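You operate a simulated robot arm through the tools that you are given. There is no shell and no other tool. Be economical: measure what you need, move in short steps, check, and stop when the job is done.

You run a simulated two-armed robot. Do the job below in one go: nothing can be reset, and whatever is moved stays where it is left.

## Task
Set the dryer knob to HIGH and dry the cabinet's wet bearings.
Fine: shut its door and open the vent first; run the dryer till DRY lights, then flip the dryer switch off and turn the knob back to LOW. Where these are worked on the way, their far stop is far enough and under half their travel is too little: dryer knob.

Only the result counts: the job must be done as asked and must still hold three seconds after the hand-in. Knocking over, shifting, dropping, spilling or breaking anything else fails it.

## Robot
Two 7-joint arms with two-finger parallel grippers on one trunk, on a base that drives. Base frame: it is fixed to the floor where the robot stands at the start and does not move with it; the origin is under the middle of the robot, x ahead of it, y to its left, z up. Units: mm, degrees, N and s.
The left shoulder is at the start at [50, 161, 1173], the right one opposite. With the tool pointing down near the work surface each hand reaches from about 100 to 600 mm from the robot's upright axis, wherever it stands, measured 20 degrees to its own side. Places, roughly: cabinet door [800, 100, 1100]; dryer knob [1100, 300, 700]; dryer switch [900, 600, 700]; drying cabinet [1300, 600, 800]; medium bearing (6x6x2 cm) [1200, 400, 1200]; upper shelf of the drying cabinet [1200, 600, 1200]; vent slider [1000, 500, 1400]. Payload 3.43 kg a hand.
The TCP of each hand is the grasp point between the finger pads, 30 mm short of the fingertips. In the tool frame z runs along the fingers and y along their closing line. The gripper opens to 94 mm. The fingers are 28 mm wide and 10 mm thick; the gripper's body (50 by 96 mm) begins 55 mm behind the TCP.
Orientation is that of the tool frame in the base frame, as [roll, pitch, yaw] about the fixed x, y, z axes, in that order (R = Rz(yaw) Ry(pitch) Rx(roll)). With the fingers straight down and closing along the base's y, the tool's x points along the base's -x, its y along +y and its z along -z.

## Interface
- The arms move only by the tool send_rows. It takes "left_moves", "right_moves" or both (then of equal length, played together; a hand with none holds still); each is a list of rows, each a list of 6 numbers: the shift along the base's x, y, z in units of 500 mm (1.0 is 500 mm), then the turn, a rotation vector about the base's x, y, z in units of 120 degrees (1.0 is 120 degrees). In form: [[x, y, z, ax, ay, az], ...]. A call has 1 to 12 rows; each row is the pose to reach, as a shift and turn from the pose commanded when the call began. "left_fingers" and "right_fingers" are, for a hand that has rows, the closure in counts, from 0 (fully open) to 255 (shut), set as the call begins (left out, the last holds). A call with a number of a shift or a turn outside -1 to 1 is refused whole. Rows are played at 5 a second. More than 50 mm and 8.6 degrees between two rows, or a gripper value outside its range, and nothing of the call is played. A pose out of reach is approached as far as the arm can. The call stops where the force on the tool passes 70 N (or 10 N more than at its start, if that is more) or the arm is blocked; 0.2 s more then pass. Each finger travels about 45 mm/s and halts on what it meets, pressing with about 28 N; the grip force reading is that of the motor and also rises with nothing between the fingers. The clock runs only during rows and for 0.2 s after the last one: add rows that repeat a pose to give the fingers time. It gives the time, the measured TCP pose, the force on the tool (base axes), the opening and the grip force at its end, in the units of the frame above (readings bear some noise), with the torque about the TCP (base axes, N m) and any sound that the robot's microphone picked up, and new pictures: "show" is both (left out), scene, wrist or none (wrist: the cameras of the hands that moved).
- Cameras (640 x 400 px; columns grow to the right, rows downward): "scene" is now at [133.2, 8.8, 1326.4]; the picture's right is [0.10, -0.99, 0.00], its down [-0.28, -0.03, -0.96] and it looks along [0.95, 0.10, -0.28] (base axes); focal length 233 px, centre (320, 200). "left" rides on the left gripper at [76, -14, -102] in its tool frame; the picture's right is [0.18, 0.98, 0.00], its down [-0.75, 0.14, -0.64] and it looks along [-0.63, 0.12, 0.77] (tool axes); focal length 243 px, centre (320, 200). "right" rides on the right gripper at [76, 14, -103] in its tool frame; the picture's right is [-0.18, 0.98, 0.00], its down [-0.75, -0.14, -0.64] and it looks along [-0.63, -0.12, 0.77] (tool axes); focal length 243 px, centre (320, 200). There is no depth. A picture from a camera that has moved, and an enlarged one, comes with that camera's place and axes in the base frame and with its lens.
- raise_lower(by): slides the trunk up (or, below 0, down) by that many mm; the arms and the scene camera ride with it, the base frame stays. It gives what a move gives, with no picture.
- steer(legs): drives the robot by 1 to 6 legs, each [ahead, left, turn to the left] in mm, mm and degrees, along the robot's own axes; the way and the turn of a leg run together, so that a leg with both is an arc; at most 1500 mm and 180 degrees a leg. The arms and the cameras ride along, it lands a little off, and it stops where it bumps. It gives what a move gives, and a new picture of the scene camera.
- turn_head(pan, tilt): turns the head with the scene camera to pan (to the left, within 80 degrees either way) and tilt (down, from -29 to 69), counted from straight ahead of the robot. It gives what a move gives, and a new picture of the scene camera.
- close_up(camera, box): a new picture of the part [left, top, right, bottom] of that camera's present view, enlarged. The clock stands still meanwhile.
- hand_in(): hands the job in; it is judged then, once.

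Go step by step. Nothing tells you exact positions but the pictures and the camera data: compare them with the known pose of the tool, close in by small moves and look again before you grip or let go. The budget is 120 turns and 260 pictures, counting those below and the enlarged ones. Unless the task says otherwise, let go and move clear before handing in, and close with one line.

The tools are called after ">>>" as a command line: name --argument value ..., lists and objects as JSON in quotes. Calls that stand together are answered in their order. send_rows: Moves the arms, as the interface text tells. Its arguments: {"type":"object","properties":{"left_moves":{"type":"array"},"left_fingers":{"type":"number"},"right_moves":{"type":"array"},"right_fingers":{"type":"number"},"show":{"type":"string","enum":["both","scene","wrist","none"]}},"required":[]} The other tools are called the same way: raise_lower (by) slides the trunk up or down; steer (legs) drives the base; turn_head (pan, tilt) turns the head that bears the scene camera; close_up (camera, box) takes an enlarged picture of a part of a camera's view; hand_in () hands the job in.

At the start:

```text
time_s: 0.0
left_tool_pos: [328.9, 113.2, 1234.7]
left_orientation: [-180.0, 0.0, -179.9]
left_ft_force: [0.2, 0.0, 0.4]
left_torque: [0.01, -0.01, -0.03]
left_grip_width: 94.0
left_gripper_force: 0.0
right_tool_pos: [449.1, -145.9, 1268.1]
right_orientation: [179.9, 0.0, -180.0]
right_ft_force: [0.3, 0.9, 0.3]
right_torque: [0.03, 0.01, 0.04]
right_grip_width: 94.0
right_gripper_force: 0.1
trunk travel left (down, up): [-200.0, 67.0]
robot x, y, heading: [1.8, -4.3, -0.2]
head pan, tilt: [5.8, 16.4]
```

scene: 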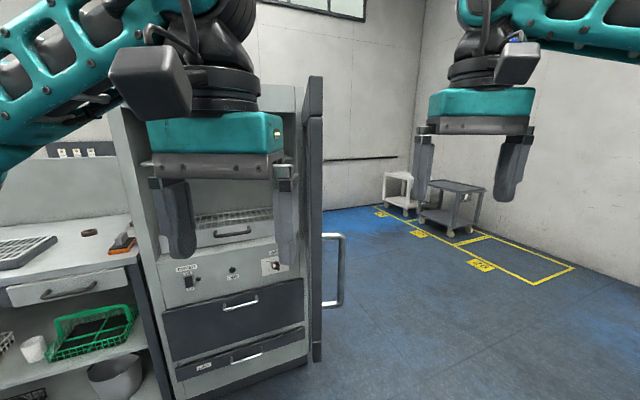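
right: 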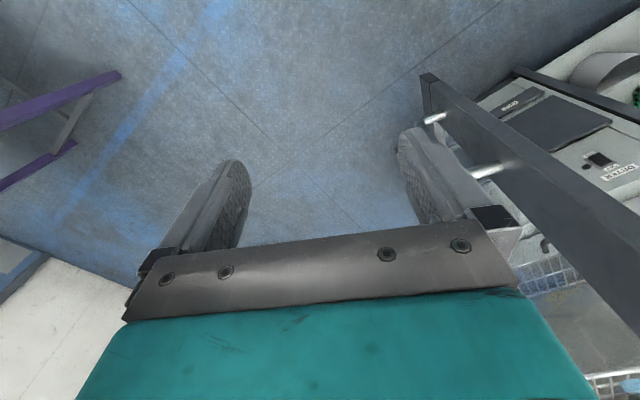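
left: 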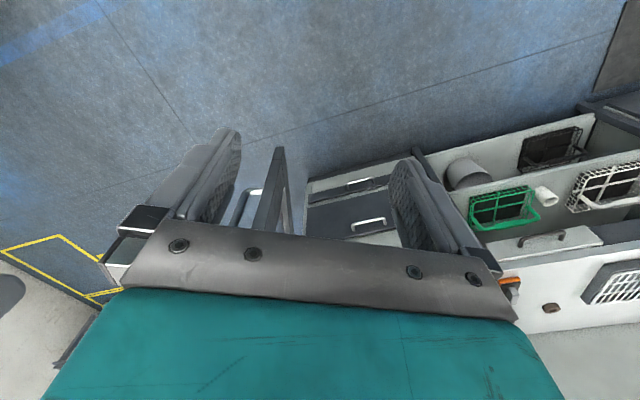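

I see the drying cabinet ahead-left with its door standing open toward me, and the left arm in the way of the view. I take enlarged pictures first.

>>> close_up --camera "scene" --box '[100, 60, 360, 400]'

>>> send_rows --left_moves '[[-0.05, 0.08, 0.0, 0, 0, 0], [-0.1, 0.16, 0, 0, 0, 0], [-0.15, 0.24, 0, 0, 0, 0], [-0.2, 0.32, 0, 0, 0, 0], [-0.25, 0.4, 0, 0, 0, 0], [-0.3, 0.48, 0, 0, 0, 0]]' --show "scene"

```text
1.18 times, centred on (230, 230) of scene
camera zoom: at [133.2, 8.8, 1326.4], right [0.1, -0.99, 0.0], down [-0.28, -0.03, -0.96], along [0.95, 0.1, -0.28], focal length 274 px, centre (426, 165)
```

zoom: 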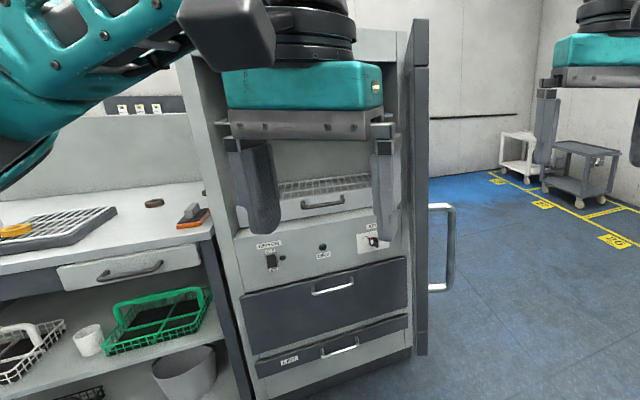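

```text
time_s: 1.4
left_tool_pos: [212.3, 291.6, 1216.5]
left_orientation: [-179.9, 0.0, 180.0]
left_ft_force: [-0.3, 0.8, -0.7]
left_torque: [-0.03, -0.01, 0.0]
left_grip_width: 93.9
left_gripper_force: 0.0
left hand out of reach, approached as far as the arm can: row 5, 6
right_tool_pos: [449.2, -144.8, 1266.7]
right_orientation: [-179.9, 0.1, 179.9]
right_ft_force: [0.6, 0.1, -0.3]
right_torque: [0.0, 0.01, -0.01]
right_grip_width: 94.1
right_gripper_force: 0.1
trunk travel left (down, up): [-200.0, 67.0]
robot x, y, heading: [-3.3, -0.5, -0.0]
head pan, tilt: [5.8, 16.4]
camera scene: at [133.6, 9.0, 1326.3], right [0.1, -0.99, 0.0], down [-0.28, -0.03, -0.96], along [0.95, 0.1, -0.28], focal length 233 px, centre (320, 200)
```

scene: 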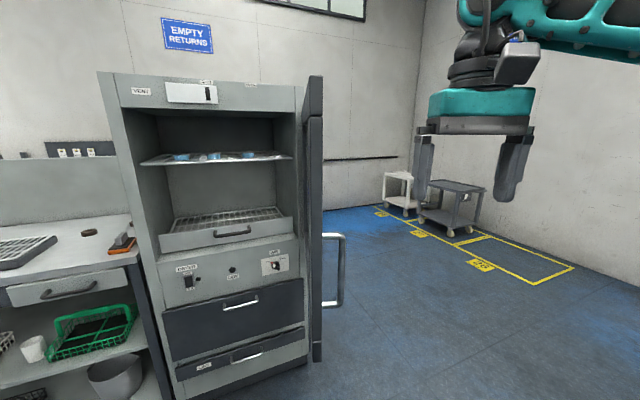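

>>> close_up --camera "scene" --box '[90, 70, 250, 170]'

>>> close_up --camera "scene" --box '[160, 240, 320, 340]'

>>> close_up --camera "scene" --box '[140, 140, 360, 260]'

```text
4.00 times, centred on (170, 120) of scene
camera zoom: at [133.6, 9.0, 1326.3], right [0.1, -0.99, 0.0], down [-0.28, -0.03, -0.96], along [0.95, 0.1, -0.28], focal length 932 px, centre (920, 520)
```

zoom: 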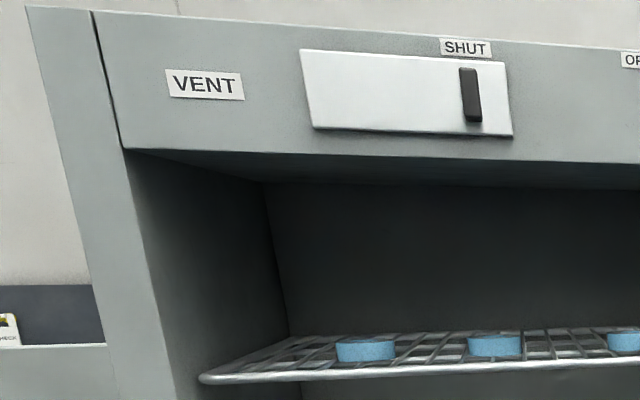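

```text
4.00 times, centred on (240, 290) of scene
camera zoom: at [133.6, 9.0, 1326.3], right [0.1, -0.99, 0.0], down [-0.28, -0.03, -0.96], along [0.95, 0.1, -0.28], focal length 932 px, centre (640, -160)
```

zoom: 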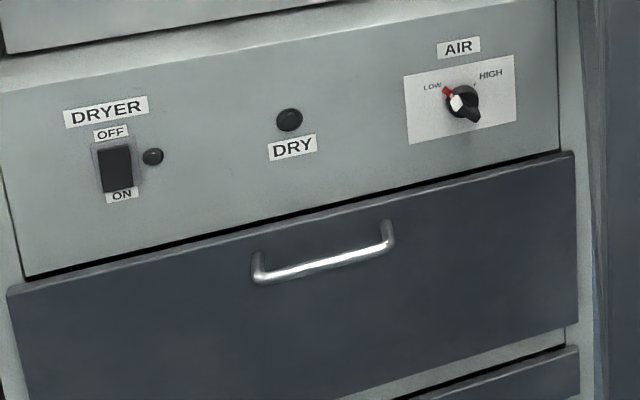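

```text
2.91 times, centred on (250, 200) of scene
camera zoom: at [133.6, 9.0, 1326.3], right [0.1, -0.99, 0.0], down [-0.28, -0.03, -0.96], along [0.95, 0.1, -0.28], focal length 678 px, centre (524, 200)
```

zoom: 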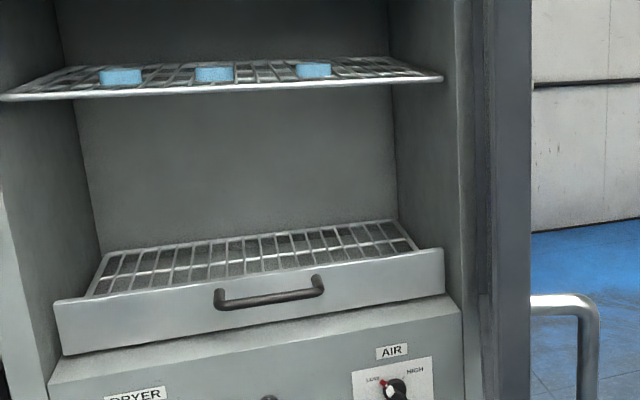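

The cabinet is turned about 27° to me, and its door (hinged right, z ≈ 820–1410) stands open about 75° with its tip near [530, 60]. I retract the right hand, then turn to face the cabinet.

>>> send_rows --right_moves '[[-0.08, -0.04, 0.0, 0, 0, 0], [-0.16, -0.08, 0, 0, 0, 0], [-0.24, -0.12, 0, 0, 0, 0], [-0.3, -0.16, 0, 0, 0, 0], [-0.34, -0.2, 0, 0, 0, 0]]' --show "none"

>>> steer --legs '[[0, 0, 27]]'

>>> turn_head --pan 0 --tilt 25

```text
time_s: 2.6
left_tool_pos: [212.0, 290.6, 1217.7]
left_orientation: [-179.9, 0.0, -180.0]
left_ft_force: [0.3, 0.2, -0.2]
left_torque: [0.02, -0.03, -0.03]
left_grip_width: 94.1
left_gripper_force: 0.0
right_tool_pos: [279.0, -244.3, 1264.9]
right_orientation: [179.8, 0.0, 179.9]
right_ft_force: [-0.6, -1.2, 0.1]
right_torque: [0.03, -0.02, 0.02]
right_grip_width: 94.0
right_gripper_force: 0.1
trunk travel left (down, up): [-200.0, 67.0]
robot x, y, heading: [2.0, -5.1, 0.2]
head pan, tilt: [5.8, 16.4]
```

```text
time_s: 4.4
left_tool_pos: [55.8, 356.5, 1217.7]
left_orientation: [-179.9, 0.0, -152.9]
left_ft_force: [-0.2, 0.5, -0.7]
left_torque: [-0.01, 0.01, 0.0]
left_grip_width: 93.8
left_gripper_force: 0.0
right_tool_pos: [358.9, -89.2, 1266.2]
right_orientation: [180.0, 0.0, -152.9]
right_ft_force: [0.0, 0.8, 0.3]
right_torque: [-0.02, 0.02, -0.02]
right_grip_width: 94.0
right_gripper_force: 0.1
trunk travel left (down, up): [-200.0, 67.0]
robot x, y, heading: [-0.1, 4.0, 27.4]
head pan, tilt: [5.8, 16.4]
camera scene: at [114.2, 68.6, 1326.4], right [0.54, -0.84, 0.0], down [-0.24, -0.15, -0.96], along [0.81, 0.52, -0.28], focal length 233 px, centre (320, 200)
```

scene: 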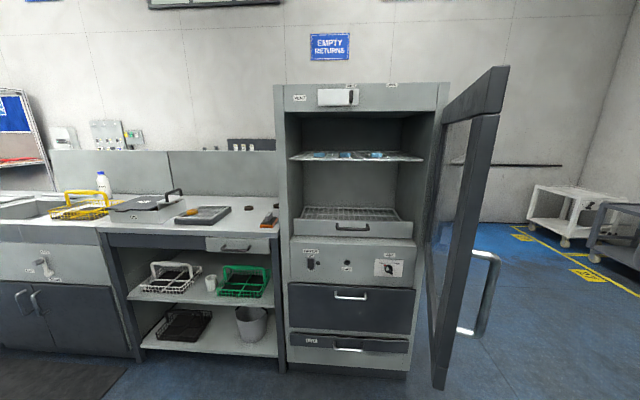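

```text
time_s: 5.1
left_tool_pos: [55.3, 356.7, 1217.8]
left_orientation: [-179.9, -0.1, -152.8]
left_ft_force: [-0.4, -1.2, -0.4]
left_torque: [-0.01, 0.0, 0.0]
left_grip_width: 94.1
left_gripper_force: 0.0
right_tool_pos: [360.2, -89.3, 1266.1]
right_orientation: [179.9, 0.0, -153.0]
right_ft_force: [-0.5, -0.9, 0.0]
right_torque: [0.0, 0.01, 0.01]
right_grip_width: 94.0
right_gripper_force: 0.1
trunk travel left (down, up): [-200.0, 67.0]
robot x, y, heading: [-0.7, -1.1, 27.5]
head pan, tilt: [0.0, 25.0]
camera scene: at [117.8, 59.7, 1312.5], right [0.46, -0.89, 0.0], down [-0.38, -0.19, -0.91], along [0.81, 0.41, -0.42], focal length 233 px, centre (320, 200)
```

scene: 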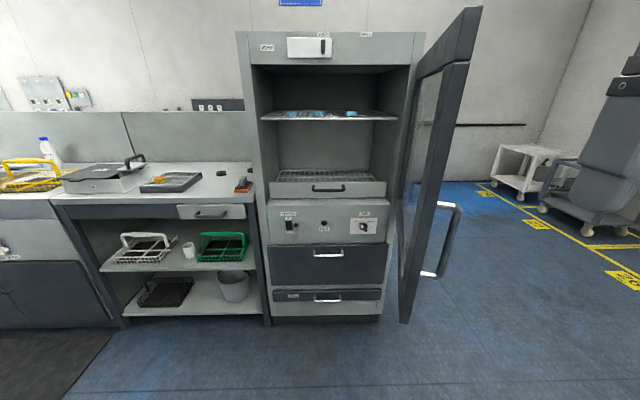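

Now square to the cabinet (front about 1.06 m ahead; door tip about 520 ahead, 205 to the right). I drive forward 100 mm and bring the right hand outside the door.

>>> steer --legs '[[100, 0, 0]]'

>>> send_rows --right_moves '[[0.0325, -0.062, -0.03, 0, 0, 0], [0.065, -0.124, -0.06, 0, 0, 0], [0.136, -0.087, -0.07, 0, 0, 0], [0.207, -0.05, -0.07, 0, 0, 0], [0.278, -0.013, -0.07, 0, 0, 0], [0.349, 0.024, -0.07, 0, 0, 0], [0.394, 0.047, -0.07, 0, 0, 0]]' --right_fingers 255

```text
time_s: 6.2
left_tool_pos: [142.7, 399.3, 1216.9]
left_orientation: [-179.9, 0.0, -152.8]
left_ft_force: [0.6, -0.2, -0.3]
left_torque: [-0.01, -0.01, 0.04]
left_grip_width: 93.9
left_gripper_force: 0.0
right_tool_pos: [446.0, -45.6, 1265.8]
right_orientation: [-180.0, 0.0, -153.0]
right_ft_force: [-0.3, 0.2, -0.3]
right_torque: [-0.01, 0.05, 0.01]
right_grip_width: 93.9
right_gripper_force: 0.1
trunk travel left (down, up): [-200.0, 67.0]
robot x, y, heading: [84.3, 46.9, 27.0]
head pan, tilt: [0.0, 25.0]
camera scene: at [204.3, 103.5, 1312.3], right [0.45, -0.89, 0.0], down [-0.38, -0.19, -0.91], along [0.81, 0.41, -0.42], focal length 233 px, centre (320, 200)
```

scene: 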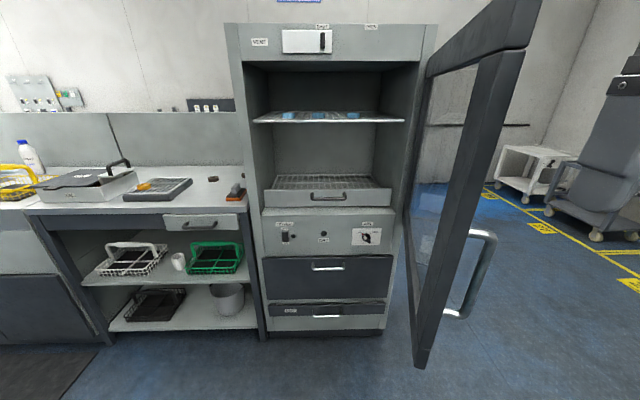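

```text
time_s: 7.8
left_tool_pos: [142.7, 400.0, 1216.4]
left_orientation: [-179.9, 0.0, -152.9]
left_ft_force: [0.0, 0.0, -0.3]
left_torque: [-0.01, -0.05, 0.0]
left_grip_width: 94.0
left_gripper_force: 0.0
right_tool_pos: [641.7, -22.1, 1231.4]
right_orientation: [-179.9, 0.1, -153.1]
right_ft_force: [0.9, 0.4, 1.1]
right_torque: [-0.02, 0.0, 0.01]
right_grip_width: 0.0
right_gripper_force: 28.3
trunk travel left (down, up): [-200.0, 67.0]
robot x, y, heading: [84.0, 42.2, 27.1]
head pan, tilt: [0.0, 25.0]
camera scene: at [203.7, 103.3, 1312.4], right [0.45, -0.89, 0.0], down [-0.38, -0.19, -0.91], along [0.81, 0.41, -0.42], focal length 233 px, centre (320, 200)
camera right: at [568.8, -45.8, 1333.8], right [-0.28, 0.96, 0.0], down [0.73, 0.22, 0.64], along [0.62, 0.18, -0.77], focal length 243 px, centre (320, 200)
```

scene: 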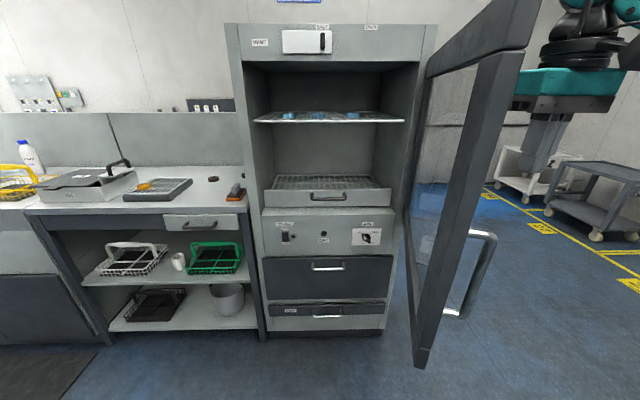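
right: 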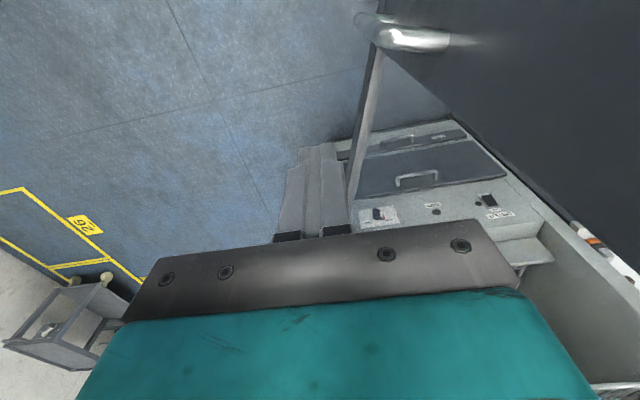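

The closed right hand stands outside the door, above its handle. I push the door left along its arc.

>>> send_rows --right_moves '[[-0.023, 0.045, 0, 0, 0, 0], [-0.045, 0.089, 0, 0, 0, 0], [-0.052, 0.142, 0, 0, 0, 0], [-0.059, 0.195, 0, 0, 0, 0], [-0.059, 0.239, 0, 0, 0, 0], [-0.058, 0.285, 0, 0, 0, 0], [-0.054, 0.331, 0, 0, 0, 0], [-0.049, 0.379, 0, 0, 0, 0], [-0.043, 0.427, 0, 0, 0, 0], [-0.034, 0.476, 0, 0, 0, 0], [-0.022, 0.528, 0, 0, 0, 0], [-0.013, 0.577, 0, 0, 0, 0]]' --show "scene"

```text
time_s: 10.4
left_tool_pos: [142.4, 399.0, 1218.8]
left_orientation: [-180.0, 0.1, -152.9]
left_ft_force: [0.1, -0.2, -0.9]
left_torque: [0.01, 0.03, 0.0]
left_grip_width: 94.1
left_gripper_force: 0.1
right_tool_pos: [622.7, 250.9, 1223.0]
right_orientation: [-180.0, 0.1, -153.0]
right_ft_force: [-0.2, 0.6, -0.6]
right_torque: [0.0, -0.01, -0.03]
right_grip_width: 0.0
right_gripper_force: 27.7
right hand out of reach, approached as far as the arm can: row 12
trunk travel left (down, up): [-200.0, 67.0]
robot x, y, heading: [85.1, 42.1, 27.0]
head pan, tilt: [0.0, 25.0]
camera scene: at [203.6, 102.8, 1312.4], right [0.45, -0.89, 0.0], down [-0.38, -0.19, -0.91], along [0.81, 0.41, -0.42], focal length 233 px, centre (320, 200)
```

scene: 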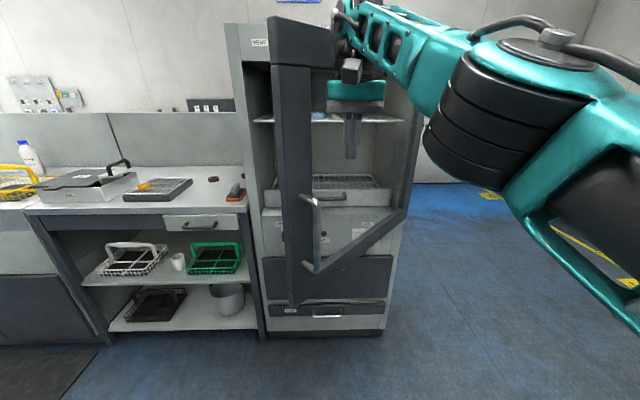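

The door swings easily and is about 40° from shut. I drive forward with the hand leading to push it further.

>>> steer --legs '[[200, 0, 0]]'

```text
time_s: 12.0
left_tool_pos: [317.4, 488.5, 1217.7]
left_orientation: [-179.9, -0.1, -152.8]
left_ft_force: [0.4, -0.1, -1.0]
left_torque: [-0.03, 0.01, -0.01]
left_grip_width: 93.9
left_gripper_force: 0.1
right_tool_pos: [794.7, 341.9, 1223.2]
right_orientation: [-180.0, 0.0, -152.9]
right_ft_force: [0.2, 0.6, -0.2]
right_torque: [-0.06, 0.01, 0.0]
right_grip_width: 0.1
right_gripper_force: 28.1
trunk travel left (down, up): [-200.0, 67.0]
robot x, y, heading: [261.4, 132.3, 27.2]
head pan, tilt: [0.0, 25.0]
camera scene: at [377.9, 192.4, 1312.3], right [0.46, -0.89, 0.0], down [-0.38, -0.19, -0.91], along [0.81, 0.41, -0.42], focal length 233 px, centre (320, 200)
```

scene: 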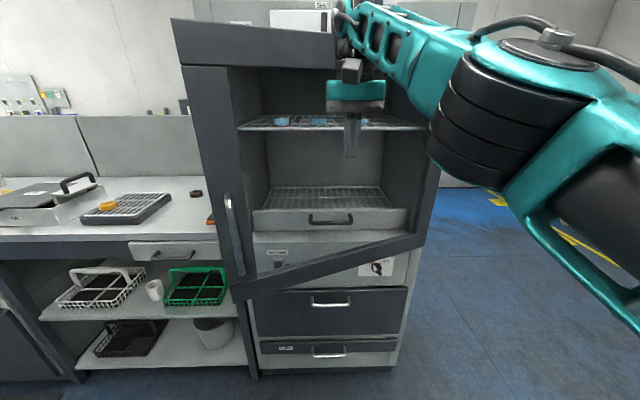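

>>> steer --legs '[[70, 0, 0]]'

```text
time_s: 13.0
left_tool_pos: [378.5, 521.8, 1217.6]
left_orientation: [-179.9, 0.0, -152.9]
left_ft_force: [0.3, -0.1, 0.6]
left_torque: [0.01, 0.02, 0.03]
left_grip_width: 94.1
left_gripper_force: 0.0
right_tool_pos: [859.2, 372.9, 1222.0]
right_orientation: [179.9, 0.0, -153.1]
right_ft_force: [0.5, 0.3, -0.2]
right_torque: [-0.01, 0.02, -0.04]
right_grip_width: 0.1
right_gripper_force: 27.5
trunk travel left (down, up): [-200.0, 67.0]
robot x, y, heading: [325.3, 164.8, 27.2]
head pan, tilt: [0.0, 25.0]
camera scene: at [440.0, 224.0, 1312.4], right [0.45, -0.89, 0.0], down [-0.38, -0.19, -0.91], along [0.81, 0.41, -0.42], focal length 233 px, centre (320, 200)
```

scene: 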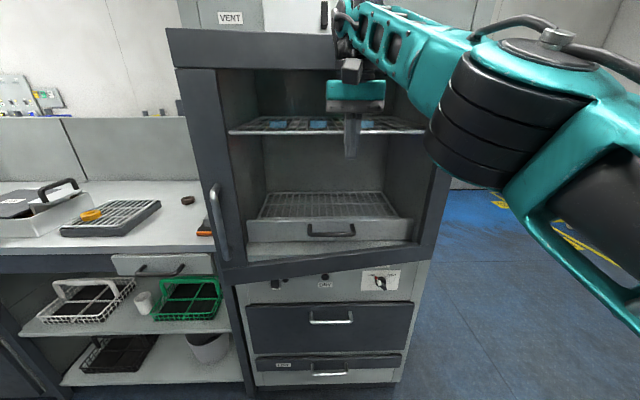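

The door is about 10° open. I pull the hand back, drive up a bit, and finish the push by arm where force is watched.

>>> send_rows --right_moves '[[-0.09, -0.045, 0, 0, 0, 0], [-0.18, -0.09, 0, 0, 0, 0], [-0.27, -0.137, 0, 0, 0, 0], [-0.31, -0.07, 0, 0, 0, 0], [-0.36, 0.02, 0, 0, 0, 0]]' --show "none"

>>> steer --legs '[[70, 0, 0]]'

```text
refused: row 1 steps farther than a row can; nothing moved
```

```text
time_s: 14.0
left_tool_pos: [438.0, 551.7, 1216.8]
left_orientation: [-179.9, 0.0, -152.8]
left_ft_force: [0.7, -0.5, -0.4]
left_torque: [-0.03, 0.04, 0.03]
left_grip_width: 93.9
left_gripper_force: 0.1
right_tool_pos: [919.9, 404.6, 1223.5]
right_orientation: [179.9, 0.0, -152.9]
right_ft_force: [0.2, -0.1, -0.2]
right_torque: [-0.02, 0.03, 0.01]
right_grip_width: 0.0
right_gripper_force: 28.1
trunk travel left (down, up): [-200.0, 67.0]
robot x, y, heading: [380.8, 193.8, 26.8]
head pan, tilt: [0.0, 25.0]
camera scene: at [500.8, 255.4, 1312.3], right [0.46, -0.89, 0.0], down [-0.38, -0.19, -0.91], along [0.81, 0.41, -0.42], focal length 233 px, centre (320, 200)
```

scene: 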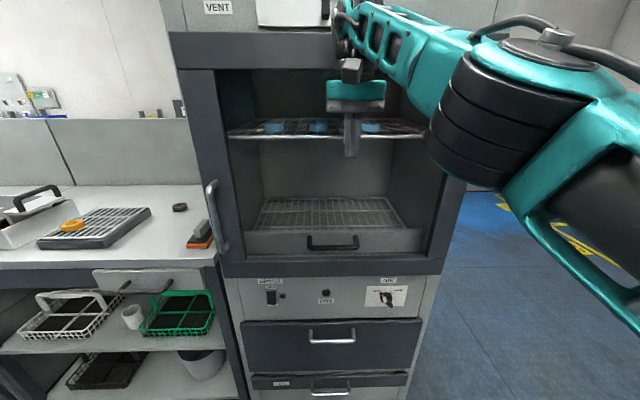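

The door is almost shut. I withdraw the right hand and press the door's left stile home with the closed left hand.

>>> send_rows --right_moves '[[-0.071, -0.036, 0, 0, 0, 0], [-0.142, -0.072, 0, 0, 0, 0], [-0.213, -0.108, 0, 0, 0, 0], [-0.284, -0.144, 0, 0, 0, 0], [-0.32, -0.2, 0, 0, 0, 0], [-0.32, -0.25, 0, 0, 0, 0], [-0.32, -0.25, 0, 0, 0, 0], [-0.32, -0.25, 0, 0, 0, 0], [-0.32, -0.25, 0, 0, 0, 0], [-0.32, -0.25, 0, 0, 0, 0], [-0.32, -0.25, 0, 0, 0, 0], [-0.32, -0.25, 0, 0, 0, 0]]' --left_moves '[[0.089, 0.001, 0, 0, 0, 0], [0.179, 0.001, 0, 0, 0, 0], [0.268, 0.001, 0, 0, 0, 0], [0.358, 0.002, 0, 0, 0, 0], [0.438, 0.02, 0, 0, 0, 0], [0.51, 0.056, 0, 0, 0, 0], [0.581, 0.093, 0, 0, 0, 0], [0.634, 0.12, 0, 0, 0, 0], [0.661, 0.133, 0, 0, 0, 0], [0.688, 0.147, 0, 0, 0, 0], [0.715, 0.16, 0, 0, 0, 0], [0.741, 0.174, 0, 0, 0, 0]]' --left_fingers 255 --show "scene"

```text
time_s: 16.6
left_tool_pos: [809.0, 638.6, 1219.4]
left_orientation: [-179.9, 0.0, -152.8]
left_ft_force: [-0.2, 0.0, 0.5]
left_torque: [0.02, 0.01, -0.01]
left_grip_width: 0.2
left_gripper_force: 28.3
right_tool_pos: [758.9, 279.4, 1223.7]
right_orientation: [179.9, 0.1, -152.9]
right_ft_force: [-0.3, -0.1, -0.2]
right_torque: [0.0, 0.03, 0.03]
right_grip_width: 0.2
right_gripper_force: 27.9
right hand out of reach, approached as far as the arm can: row 1, 2, 3
trunk travel left (down, up): [-200.0, 67.0]
robot x, y, heading: [383.9, 197.8, 27.1]
head pan, tilt: [0.0, 25.0]
camera scene: at [500.4, 254.7, 1312.4], right [0.46, -0.89, 0.0], down [-0.38, -0.19, -0.91], along [0.81, 0.41, -0.42], focal length 233 px, centre (320, 200)
```

scene: 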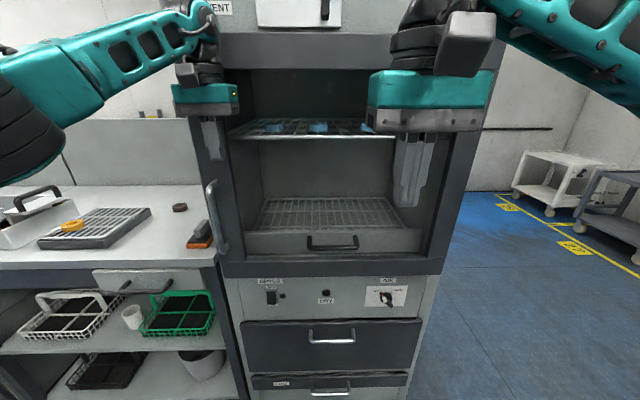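

>>> send_rows --left_moves '[[-0.07, -0.036, 0, 0, 0, 0], [-0.14, -0.072, 0, 0, 0, 0], [-0.178, -0.091, 0, 0, 0, 0]]' --show "none"

>>> steer --legs '[[80, 0, 0]]'

>>> send_rows --left_moves '[[0.036, 0.018, 0, 0, 0, 0], [0.062, 0.032, 0, 0, 0, 0], [0.089, 0.045, 0, 0, 0, 0], [0.116, 0.059, 0, 0, 0, 0], [0.142, 0.073, 0, 0, 0, 0], [0.169, 0.086, 0, 0, 0, 0]]' --show "scene"

```text
time_s: 17.4
left_tool_pos: [717.7, 590.6, 1217.0]
left_orientation: [-179.8, 0.0, -152.8]
left_ft_force: [0.7, 0.7, 1.1]
left_torque: [0.0, 0.01, -0.01]
left_grip_width: 0.2
left_gripper_force: 27.6
right_tool_pos: [758.1, 279.7, 1223.5]
right_orientation: [179.9, 0.1, -152.9]
right_ft_force: [0.0, -1.4, -0.3]
right_torque: [0.0, 0.01, -0.01]
right_grip_width: 0.1
right_gripper_force: 27.8
trunk travel left (down, up): [-200.0, 67.0]
robot x, y, heading: [380.2, 194.6, 27.4]
head pan, tilt: [0.0, 25.0]
```

```text
time_s: 18.4
left_tool_pos: [790.5, 628.8, 1216.8]
left_orientation: [-179.9, 0.0, -152.9]
left_ft_force: [0.9, -0.6, 0.1]
left_torque: [-0.01, 0.04, -0.03]
left_grip_width: 0.1
left_gripper_force: 27.9
right_tool_pos: [830.8, 316.8, 1222.0]
right_orientation: [180.0, 0.1, -152.9]
right_ft_force: [0.4, -0.6, 0.2]
right_torque: [-0.03, 0.0, -0.02]
right_grip_width: 0.0
right_gripper_force: 27.8
trunk travel left (down, up): [-200.0, 67.0]
robot x, y, heading: [453.5, 232.1, 26.9]
head pan, tilt: [0.0, 25.0]
camera scene: at [572.4, 292.0, 1312.3], right [0.46, -0.89, 0.0], down [-0.38, -0.19, -0.91], along [0.81, 0.41, -0.42], focal length 233 px, centre (320, 200)
```

scene: 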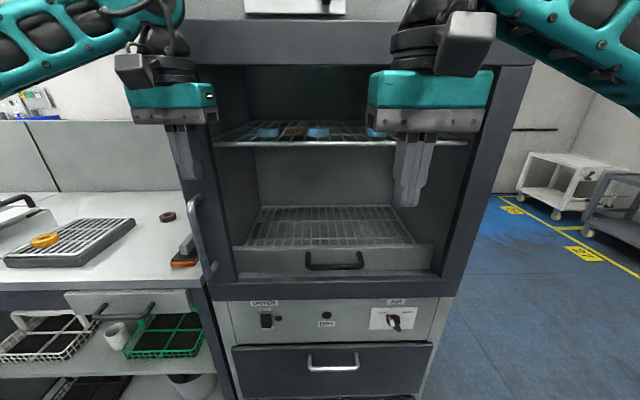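

```text
time_s: 19.3
left_tool_pos: [819.4, 645.8, 1219.2]
left_orientation: [179.6, -1.0, -153.3]
left_ft_force: [-42.9, -18.3, -8.2]
left_torque: [1.56, -3.82, 0.81]
left_grip_width: 0.2
left_gripper_force: 28.4
right_tool_pos: [820.5, 314.3, 1226.3]
right_orientation: [-180.0, 0.6, -152.8]
right_ft_force: [-0.9, 0.8, 0.3]
right_torque: [-0.01, 0.03, -0.02]
right_grip_width: 0.0
right_gripper_force: 27.7
trunk travel left (down, up): [-200.0, 67.0]
robot x, y, heading: [449.6, 230.8, 27.0]
head pan, tilt: [0.0, 25.0]
stopped in row 4 (left hand): the force on the tool passed its limit at 94 N (the readings are from after the stop); the commanded pose is now the measured one
camera scene: at [562.2, 288.5, 1313.4], right [0.46, -0.89, 0.0], down [-0.37, -0.19, -0.91], along [0.81, 0.42, -0.42], focal length 233 px, centre (320, 200)
```

scene: 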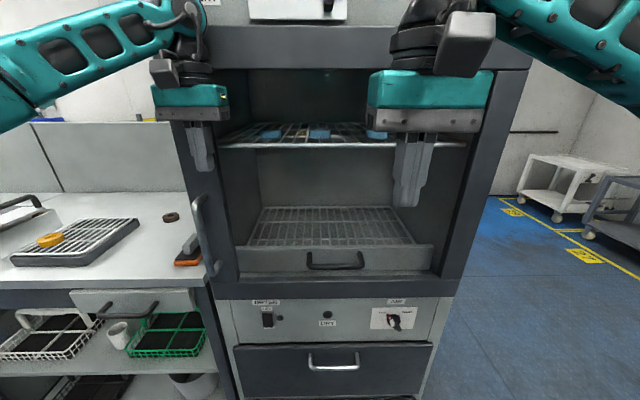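

The left hand met a firm stop: the door seems shut. I back both hands off and check the door edges and the vent.

>>> send_rows --left_moves '[[-0.08, -0.04, 0, 0, 0, 0], [-0.16, -0.08, 0, 0, 0, 0], [-0.24, -0.12, 0, 0, 0, 0], [-0.32, -0.16, 0, 0, 0, 0]]' --right_moves '[[-0.04, -0.06, 0, 0, 0, 0], [-0.08, -0.12, 0, 0, 0, 0], [-0.12, -0.18, 0, 0, 0, 0], [-0.16, -0.24, 0, 0, 0, 0]]' --show "none"

>>> steer --legs '[[-150, 0, 0]]'

>>> turn_head --pan 0 --tilt 10

```text
time_s: 20.3
left_tool_pos: [666.4, 567.7, 1216.2]
left_orientation: [179.6, -1.1, -153.2]
left_ft_force: [0.3, 0.1, 0.5]
left_torque: [-0.01, 0.02, 0.01]
left_grip_width: 0.2
left_gripper_force: 28.2
right_tool_pos: [747.8, 196.0, 1221.8]
right_orientation: [179.8, 0.3, -152.8]
right_ft_force: [-0.5, 0.1, 0.7]
right_torque: [0.03, 0.03, 0.02]
right_grip_width: 0.0
right_gripper_force: 27.9
trunk travel left (down, up): [-200.0, 67.0]
robot x, y, heading: [453.1, 229.3, 27.3]
head pan, tilt: [0.0, 25.0]
```

```text
time_s: 21.7
left_tool_pos: [531.2, 500.5, 1217.0]
left_orientation: [179.7, -1.1, -153.1]
left_ft_force: [-0.2, -0.1, 0.5]
left_torque: [-0.04, -0.02, 0.0]
left_grip_width: 0.2
left_gripper_force: 27.8
right_tool_pos: [613.3, 127.8, 1222.7]
right_orientation: [179.9, 0.2, -152.8]
right_ft_force: [-0.5, -0.8, -0.1]
right_torque: [0.0, -0.01, -0.02]
right_grip_width: 0.5
right_gripper_force: 27.6
trunk travel left (down, up): [-200.0, 67.0]
robot x, y, heading: [318.7, 162.9, 27.7]
head pan, tilt: [0.0, 25.0]
camera scene: at [435.5, 222.0, 1312.6], right [0.46, -0.89, 0.0], down [-0.37, -0.19, -0.91], along [0.81, 0.42, -0.42], focal length 233 px, centre (320, 200)
```

scene: 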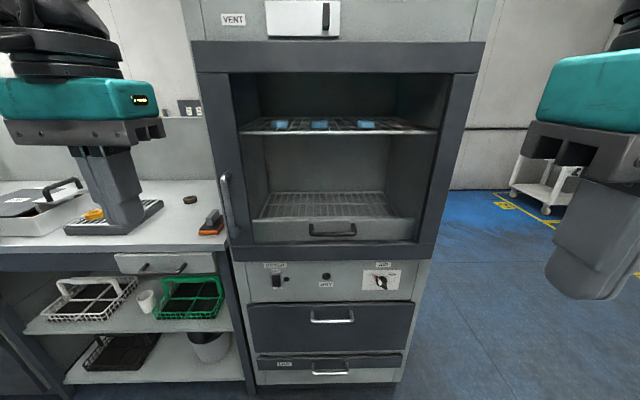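

```text
time_s: 22.5
left_tool_pos: [533.5, 501.0, 1216.5]
left_orientation: [179.7, -1.2, -153.0]
left_ft_force: [-0.2, 0.2, 0.0]
left_torque: [0.03, 0.02, 0.01]
left_grip_width: 0.0
left_gripper_force: 28.3
right_tool_pos: [613.8, 128.0, 1223.5]
right_orientation: [180.0, 0.1, -152.7]
right_ft_force: [0.6, 0.2, -0.3]
right_torque: [0.04, -0.02, -0.01]
right_grip_width: 0.1
right_gripper_force: 27.9
trunk travel left (down, up): [-200.0, 67.0]
robot x, y, heading: [316.1, 163.3, 27.6]
head pan, tilt: [0.0, 10.0]
camera scene: at [437.0, 222.8, 1336.8], right [0.46, -0.89, 0.0], down [-0.15, -0.08, -0.98], along [0.87, 0.45, -0.17], focal length 233 px, centre (320, 200)
```

scene: 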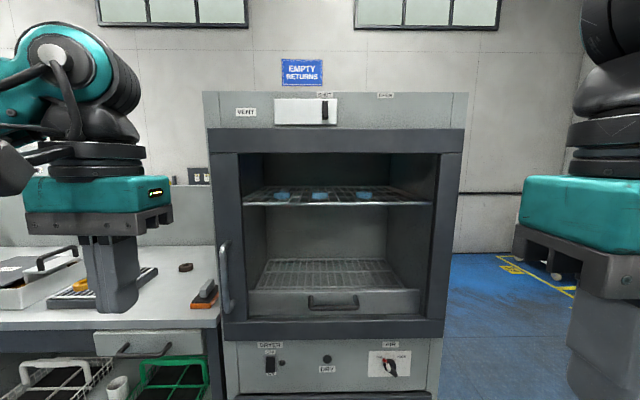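

The door is shut and square. By triangulation the panel face lies about 1090 mm along the 27.6° heading: knob near [1066, 318, 720], vent tab at z ≈ 1446, which must go about 150 mm to the right. I bring the right hand up pointing forward.

>>> send_rows --right_moves '[[0.031, 0.039, 0.032, 0.0315, -0.0604, 0], [0.063, 0.078, 0.064, 0.063, -0.121, 0], [0.094, 0.117, 0.097, 0.095, -0.181, 0], [0.126, 0.156, 0.129, 0.126, -0.242, 0], [0.157, 0.195, 0.161, 0.158, -0.302, 0], [0.189, 0.234, 0.193, 0.189, -0.3625, 0], [0.22, 0.273, 0.225, 0.221, -0.423, 0], [0.252, 0.312, 0.257, 0.252, -0.483, 0], [0.283, 0.351, 0.29, 0.284, -0.544, 0], [0.315, 0.39, 0.322, 0.315, -0.604, 0], [0.346, 0.429, 0.354, 0.347, -0.6645, 0]]'

>>> close_up --camera "scene" --box '[200, 60, 480, 235]'

```text
time_s: 24.9
left_tool_pos: [533.3, 500.6, 1215.0]
left_orientation: [179.8, -1.3, -153.0]
left_ft_force: [-0.1, -0.8, 0.2]
left_torque: [0.0, 0.0, 0.02]
left_grip_width: 0.1
left_gripper_force: 27.9
right_tool_pos: [784.1, 343.4, 1399.9]
right_orientation: [45.0, 89.7, 72.7]
right_ft_force: [0.5, 0.6, -0.4]
right_torque: [-0.02, 0.03, 0.02]
right_grip_width: 0.0
right_gripper_force: 28.1
trunk travel left (down, up): [-200.0, 67.0]
robot x, y, heading: [321.3, 163.0, 27.5]
head pan, tilt: [0.0, 10.0]
camera scene: at [437.1, 223.1, 1336.8], right [0.46, -0.89, 0.0], down [-0.15, -0.08, -0.98], along [0.87, 0.45, -0.17], focal length 233 px, centre (320, 200)
camera right: at [689.5, 307.2, 1322.4], right [-0.46, 0.87, 0.19], down [-0.5, -0.43, 0.75], along [0.73, 0.25, 0.63], focal length 243 px, centre (320, 200)
```

scene: 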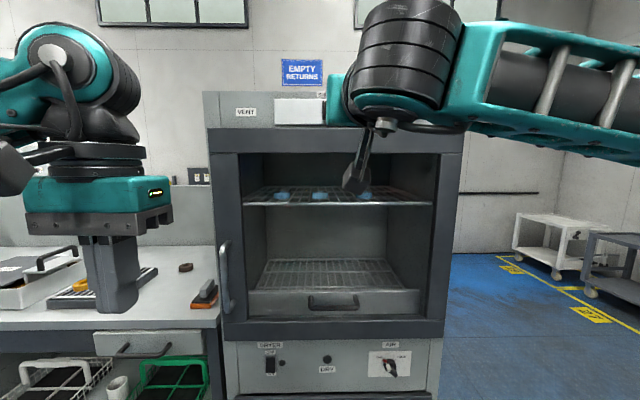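
right: 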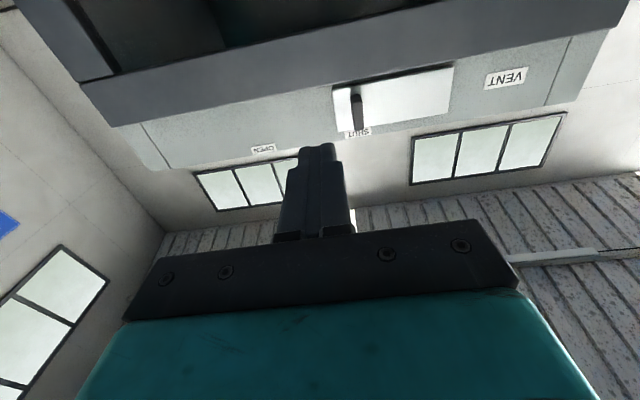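

```text
2.29 times, centred on (340, 148) of scene
camera zoom: at [437.1, 223.1, 1336.8], right [0.46, -0.89, 0.0], down [-0.15, -0.08, -0.98], along [0.87, 0.45, -0.17], focal length 532 px, centre (274, 320)
```

zoom: 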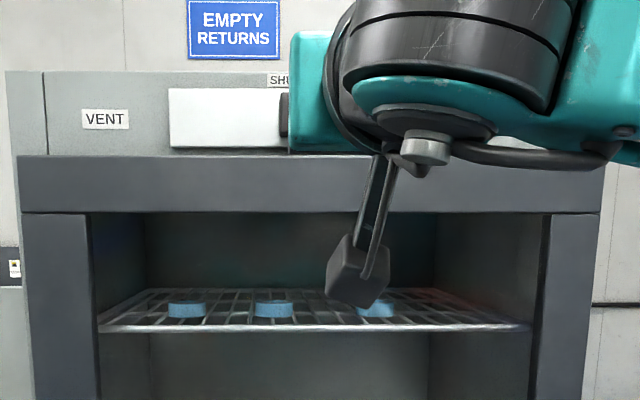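

Both cameras agree on the tab: about 1074 along heading, 18 right, z 1446. I place the closed fingers just left of it and advance.

>>> send_rows --right_moves '[[-0.037, 0.071, 0.046, 0, 0, 0], [-0.073, 0.14, 0.092, 0, 0, 0], [-0.002, 0.177, 0.092, 0, 0, 0], [0.069, 0.214, 0.092, 0, 0, 0], [0.14, 0.251, 0.092, 0, 0, 0], [0.203, 0.284, 0.092, 0, 0, 0]]'

>>> close_up --camera "right" --box '[200, 0, 500, 200]'

```text
time_s: 26.3
left_tool_pos: [532.3, 500.3, 1216.2]
left_orientation: [179.7, -1.3, -153.0]
left_ft_force: [0.5, -0.3, 0.5]
left_torque: [-0.02, -0.04, -0.03]
left_grip_width: 0.0
left_gripper_force: 27.9
right_tool_pos: [888.9, 484.9, 1447.8]
right_orientation: [66.2, 89.8, 93.8]
right_ft_force: [-0.1, 0.4, -0.3]
right_torque: [-0.02, 0.01, -0.01]
right_grip_width: 0.2
right_gripper_force: 27.9
trunk travel left (down, up): [-200.0, 67.0]
robot x, y, heading: [318.8, 162.8, 27.6]
head pan, tilt: [0.0, 10.0]
camera scene: at [437.0, 223.3, 1336.8], right [0.46, -0.89, 0.0], down [-0.15, -0.08, -0.98], along [0.87, 0.45, -0.17], focal length 233 px, centre (320, 200)
camera right: at [793.5, 449.3, 1370.5], right [-0.46, 0.87, 0.19], down [-0.5, -0.43, 0.75], along [0.73, 0.25, 0.63], focal length 243 px, centre (320, 200)
```

scene: 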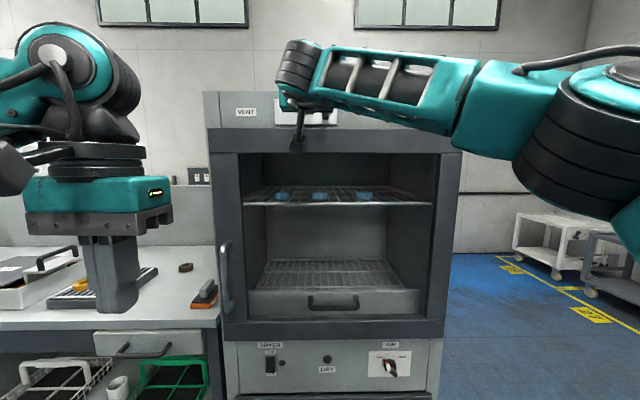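
right: 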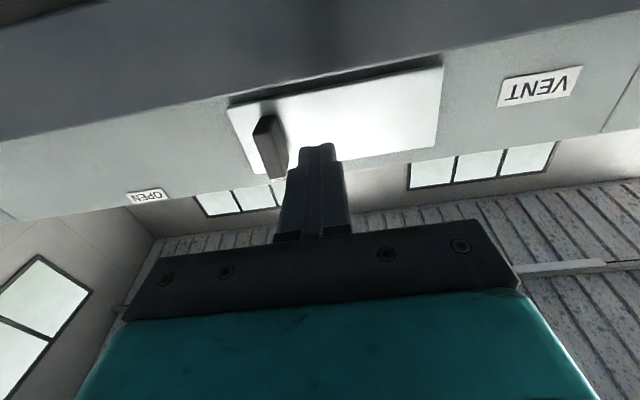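

```text
2.00 times, centred on (350, 100) of right
camera zoom: at [793.5, 449.3, 1370.5], right [-0.46, 0.87, 0.19], down [-0.5, -0.43, 0.75], along [0.73, 0.25, 0.63], focal length 485 px, centre (260, 400)
```

zoom: 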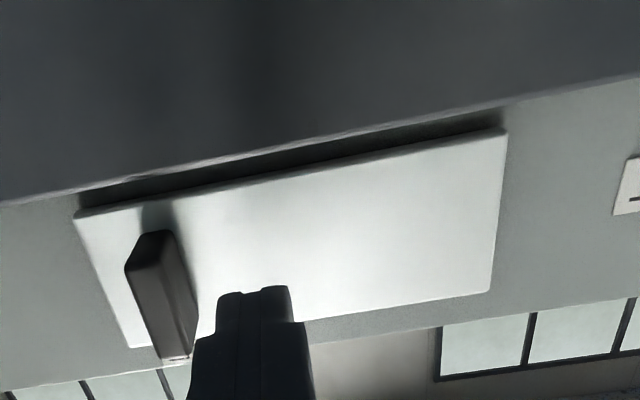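

The white plate carries the tab and will slide right. I advance 33 mm more beside the tab and push right until it stops.

>>> send_rows --right_moves '[[0.03, 0.015, 0, 0, 0, 0], [0.058, 0.031, 0, 0, 0, 0], [0.0765, -0.0044, 0, 0, 0, 0], [0.095, -0.04, 0, 0, 0, 0], [0.1135, -0.075, 0, 0, 0, 0], [0.132, -0.111, 0, 0, 0, 0]]'

```text
time_s: 27.7
left_tool_pos: [532.7, 499.3, 1213.6]
left_orientation: [179.6, -1.2, -153.0]
left_ft_force: [-0.1, 0.1, -0.3]
left_torque: [0.0, 0.0, 0.02]
left_grip_width: 0.0
left_gripper_force: 28.3
right_tool_pos: [955.2, 428.6, 1447.3]
right_orientation: [71.2, 89.8, 99.0]
right_ft_force: [-0.1, -0.4, -0.7]
right_torque: [0.0, -0.03, 0.01]
right_grip_width: 0.2
right_gripper_force: 27.3
trunk travel left (down, up): [-200.0, 67.0]
robot x, y, heading: [317.2, 162.2, 27.4]
head pan, tilt: [0.0, 10.0]
camera scene: at [437.0, 222.5, 1336.8], right [0.46, -0.89, 0.0], down [-0.15, -0.08, -0.98], along [0.87, 0.45, -0.17], focal length 233 px, centre (320, 200)
camera right: at [859.3, 392.7, 1369.9], right [-0.46, 0.87, 0.19], down [-0.5, -0.43, 0.75], along [0.73, 0.25, 0.63], focal length 243 px, centre (320, 200)
```

scene: 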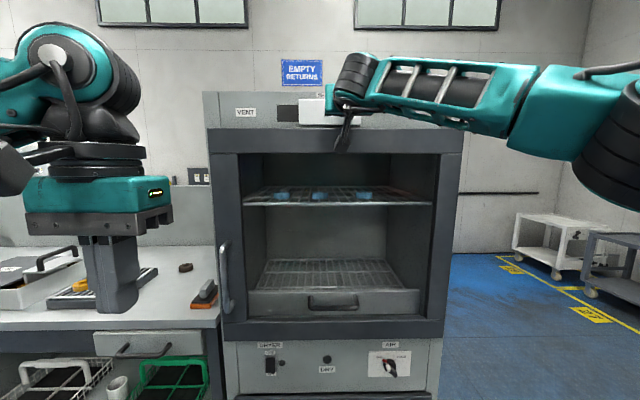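
right: 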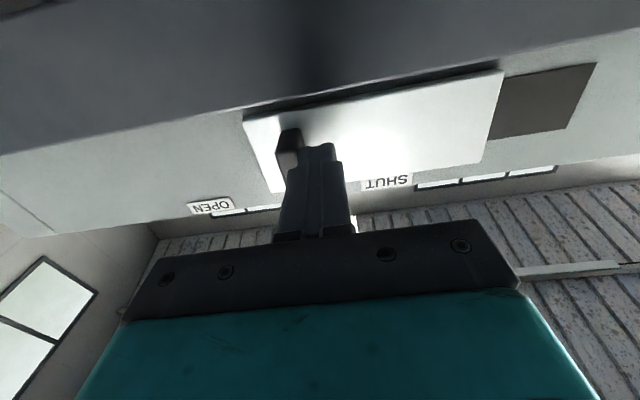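

It slides, with the dark opening appearing on the left. I keep pushing right.

>>> send_rows --right_moves '[[0.0185, -0.0354, 0, 0, 0, 0], [0.037, -0.071, 0, 0, 0, 0], [0.0555, -0.106, 0, 0, 0, 0], [0.074, -0.142, 0, 0, 0, 0], [0.0925, -0.177, 0, 0, 0, 0], [0.111, -0.212, 0, 0, 0, 0], [0.13, -0.248, 0, 0, 0, 0]]'

```text
time_s: 29.3
left_tool_pos: [527.1, 513.2, 1212.1]
left_orientation: [-179.6, -1.2, -152.8]
left_ft_force: [0.9, -0.6, -0.3]
left_torque: [-0.02, -0.01, 0.0]
left_grip_width: 0.2
left_gripper_force: 28.1
right_tool_pos: [996.7, 346.1, 1444.9]
right_orientation: [-77.5, 88.6, -45.9]
right_ft_force: [-16.3, 68.8, 2.5]
right_torque: [0.87, 0.14, 1.45]
right_grip_width: 0.0
right_gripper_force: 28.5
trunk travel left (down, up): [-200.0, 67.0]
robot x, y, heading: [319.0, 159.9, 27.6]
head pan, tilt: [0.0, 10.0]
camera scene: at [432.8, 237.2, 1336.4], right [0.46, -0.89, 0.01], down [-0.15, -0.09, -0.98], along [0.87, 0.45, -0.18], focal length 233 px, centre (320, 200)
camera right: at [903.8, 302.4, 1367.1], right [-0.52, 0.84, 0.16], down [-0.49, -0.44, 0.75], along [0.7, 0.31, 0.64], focal length 243 px, centre (320, 200)
```

scene: 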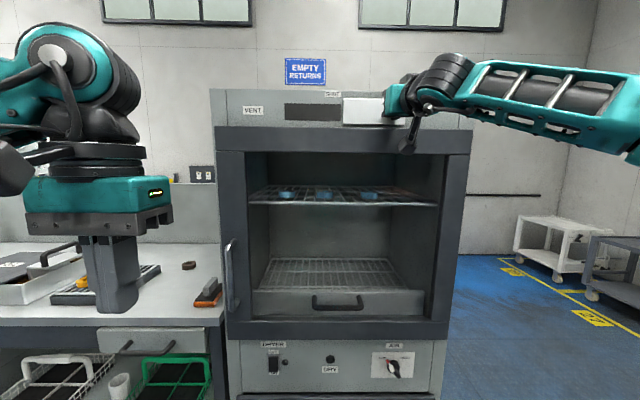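
right: 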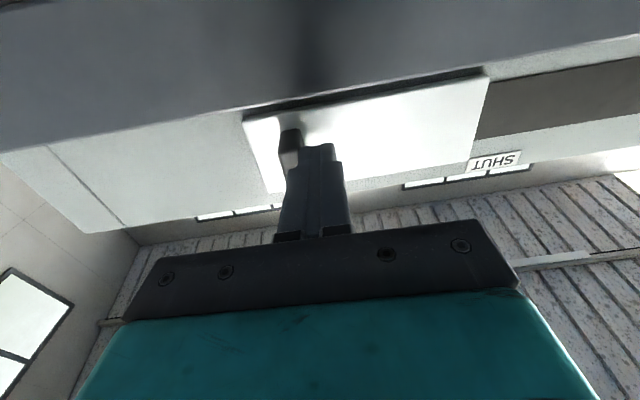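

The vent hit its stop: open. I release, retract, and lower the trunk for the control panel.

>>> send_rows --right_moves '[[-0.023, 0.044, 0, 0, 0, 0], [-0.09, 0.009, 0, 0, 0, 0], [-0.16, -0.026, 0, 0, 0, 0], [-0.23, -0.061, 0, 0, 0, 0], [-0.29, -0.095, 0, 0, 0, 0], [-0.33, -0.12, 0, 0, 0, 0]]' --show "none"

>>> raise_lower --by -200

>>> turn_head --pan 0 --tilt 20

```text
time_s: 30.7
left_tool_pos: [532.5, 500.2, 1215.9]
left_orientation: [179.6, -1.1, -153.0]
left_ft_force: [0.1, 0.2, 0.2]
left_torque: [-0.02, 0.02, 0.02]
left_grip_width: 0.0
left_gripper_force: 28.2
right_tool_pos: [854.4, 243.5, 1446.6]
right_orientation: [68.3, 89.7, 96.0]
right_ft_force: [0.1, -1.1, -0.2]
right_torque: [0.03, -0.01, -0.03]
right_grip_width: 0.2
right_gripper_force: 28.2
trunk travel left (down, up): [-200.0, 67.0]
robot x, y, heading: [316.0, 160.5, 27.7]
head pan, tilt: [0.0, 10.0]
```

```text
time_s: 32.8
left_tool_pos: [533.7, 499.7, 1016.0]
left_orientation: [179.7, -1.2, -153.0]
left_ft_force: [-0.2, 0.6, 0.9]
left_torque: [0.0, 0.0, -0.02]
left_grip_width: 0.0
left_gripper_force: 28.1
right_tool_pos: [855.0, 244.2, 1246.0]
right_orientation: [73.6, 89.7, 101.1]
right_ft_force: [0.1, 0.0, -0.3]
right_torque: [0.02, -0.01, -0.01]
right_grip_width: 0.0
right_gripper_force: 27.7
trunk travel left (down, up): [0.0, 267.0]
robot x, y, heading: [318.0, 164.7, 27.4]
head pan, tilt: [0.0, 10.0]
```

```text
time_s: 33.5
left_tool_pos: [532.8, 499.8, 1015.4]
left_orientation: [179.7, -1.1, -153.0]
left_ft_force: [0.8, 1.1, 0.7]
left_torque: [0.01, -0.03, 0.0]
left_grip_width: 0.0
left_gripper_force: 27.8
right_tool_pos: [855.1, 244.1, 1245.2]
right_orientation: [75.9, 89.7, 103.6]
right_ft_force: [-0.2, 0.4, 0.3]
right_torque: [-0.01, -0.02, 0.03]
right_grip_width: 0.0
right_gripper_force: 27.7
trunk travel left (down, up): [0.0, 267.0]
robot x, y, heading: [318.2, 159.6, 27.4]
head pan, tilt: [0.0, 20.0]
camera scene: at [437.1, 222.8, 1120.6], right [0.46, -0.89, 0.0], down [-0.3, -0.16, -0.94], along [0.83, 0.43, -0.34], focal length 233 px, centre (320, 200)
```

scene: 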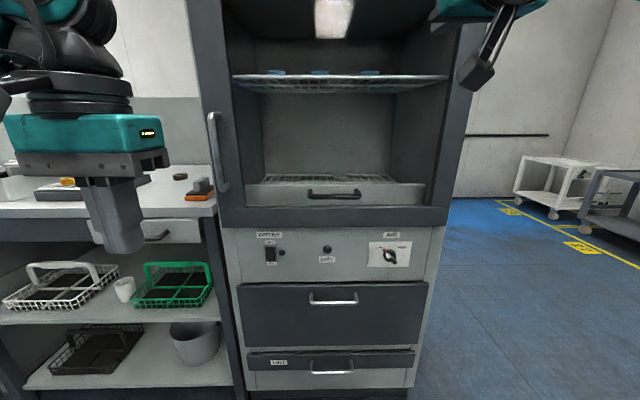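

>>> close_up --camera "scene" --box '[350, 220, 430, 270]'

>>> close_up --camera "scene" --box '[240, 220, 340, 280]'

```text
8.00 times, centred on (390, 245) of scene
camera zoom: at [437.1, 222.8, 1120.6], right [0.46, -0.89, 0.0], down [-0.3, -0.16, -0.94], along [0.83, 0.43, -0.34], focal length 1864 px, centre (-240, -160)
```

zoom: 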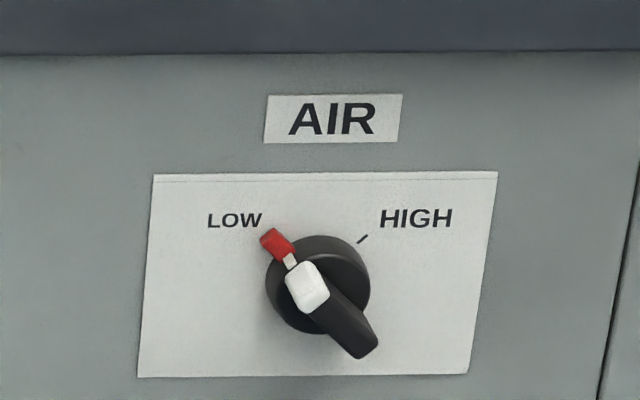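

```text
6.40 times, centred on (290, 250) of scene
camera zoom: at [437.1, 222.8, 1120.6], right [0.46, -0.89, 0.0], down [-0.3, -0.16, -0.94], along [0.83, 0.43, -0.34], focal length 1491 px, centre (512, -120)
```

zoom: 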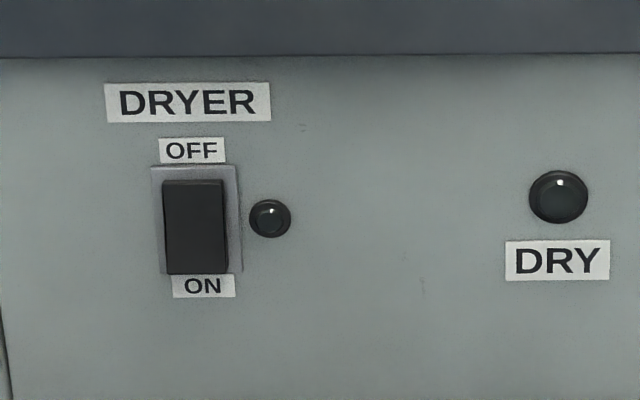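

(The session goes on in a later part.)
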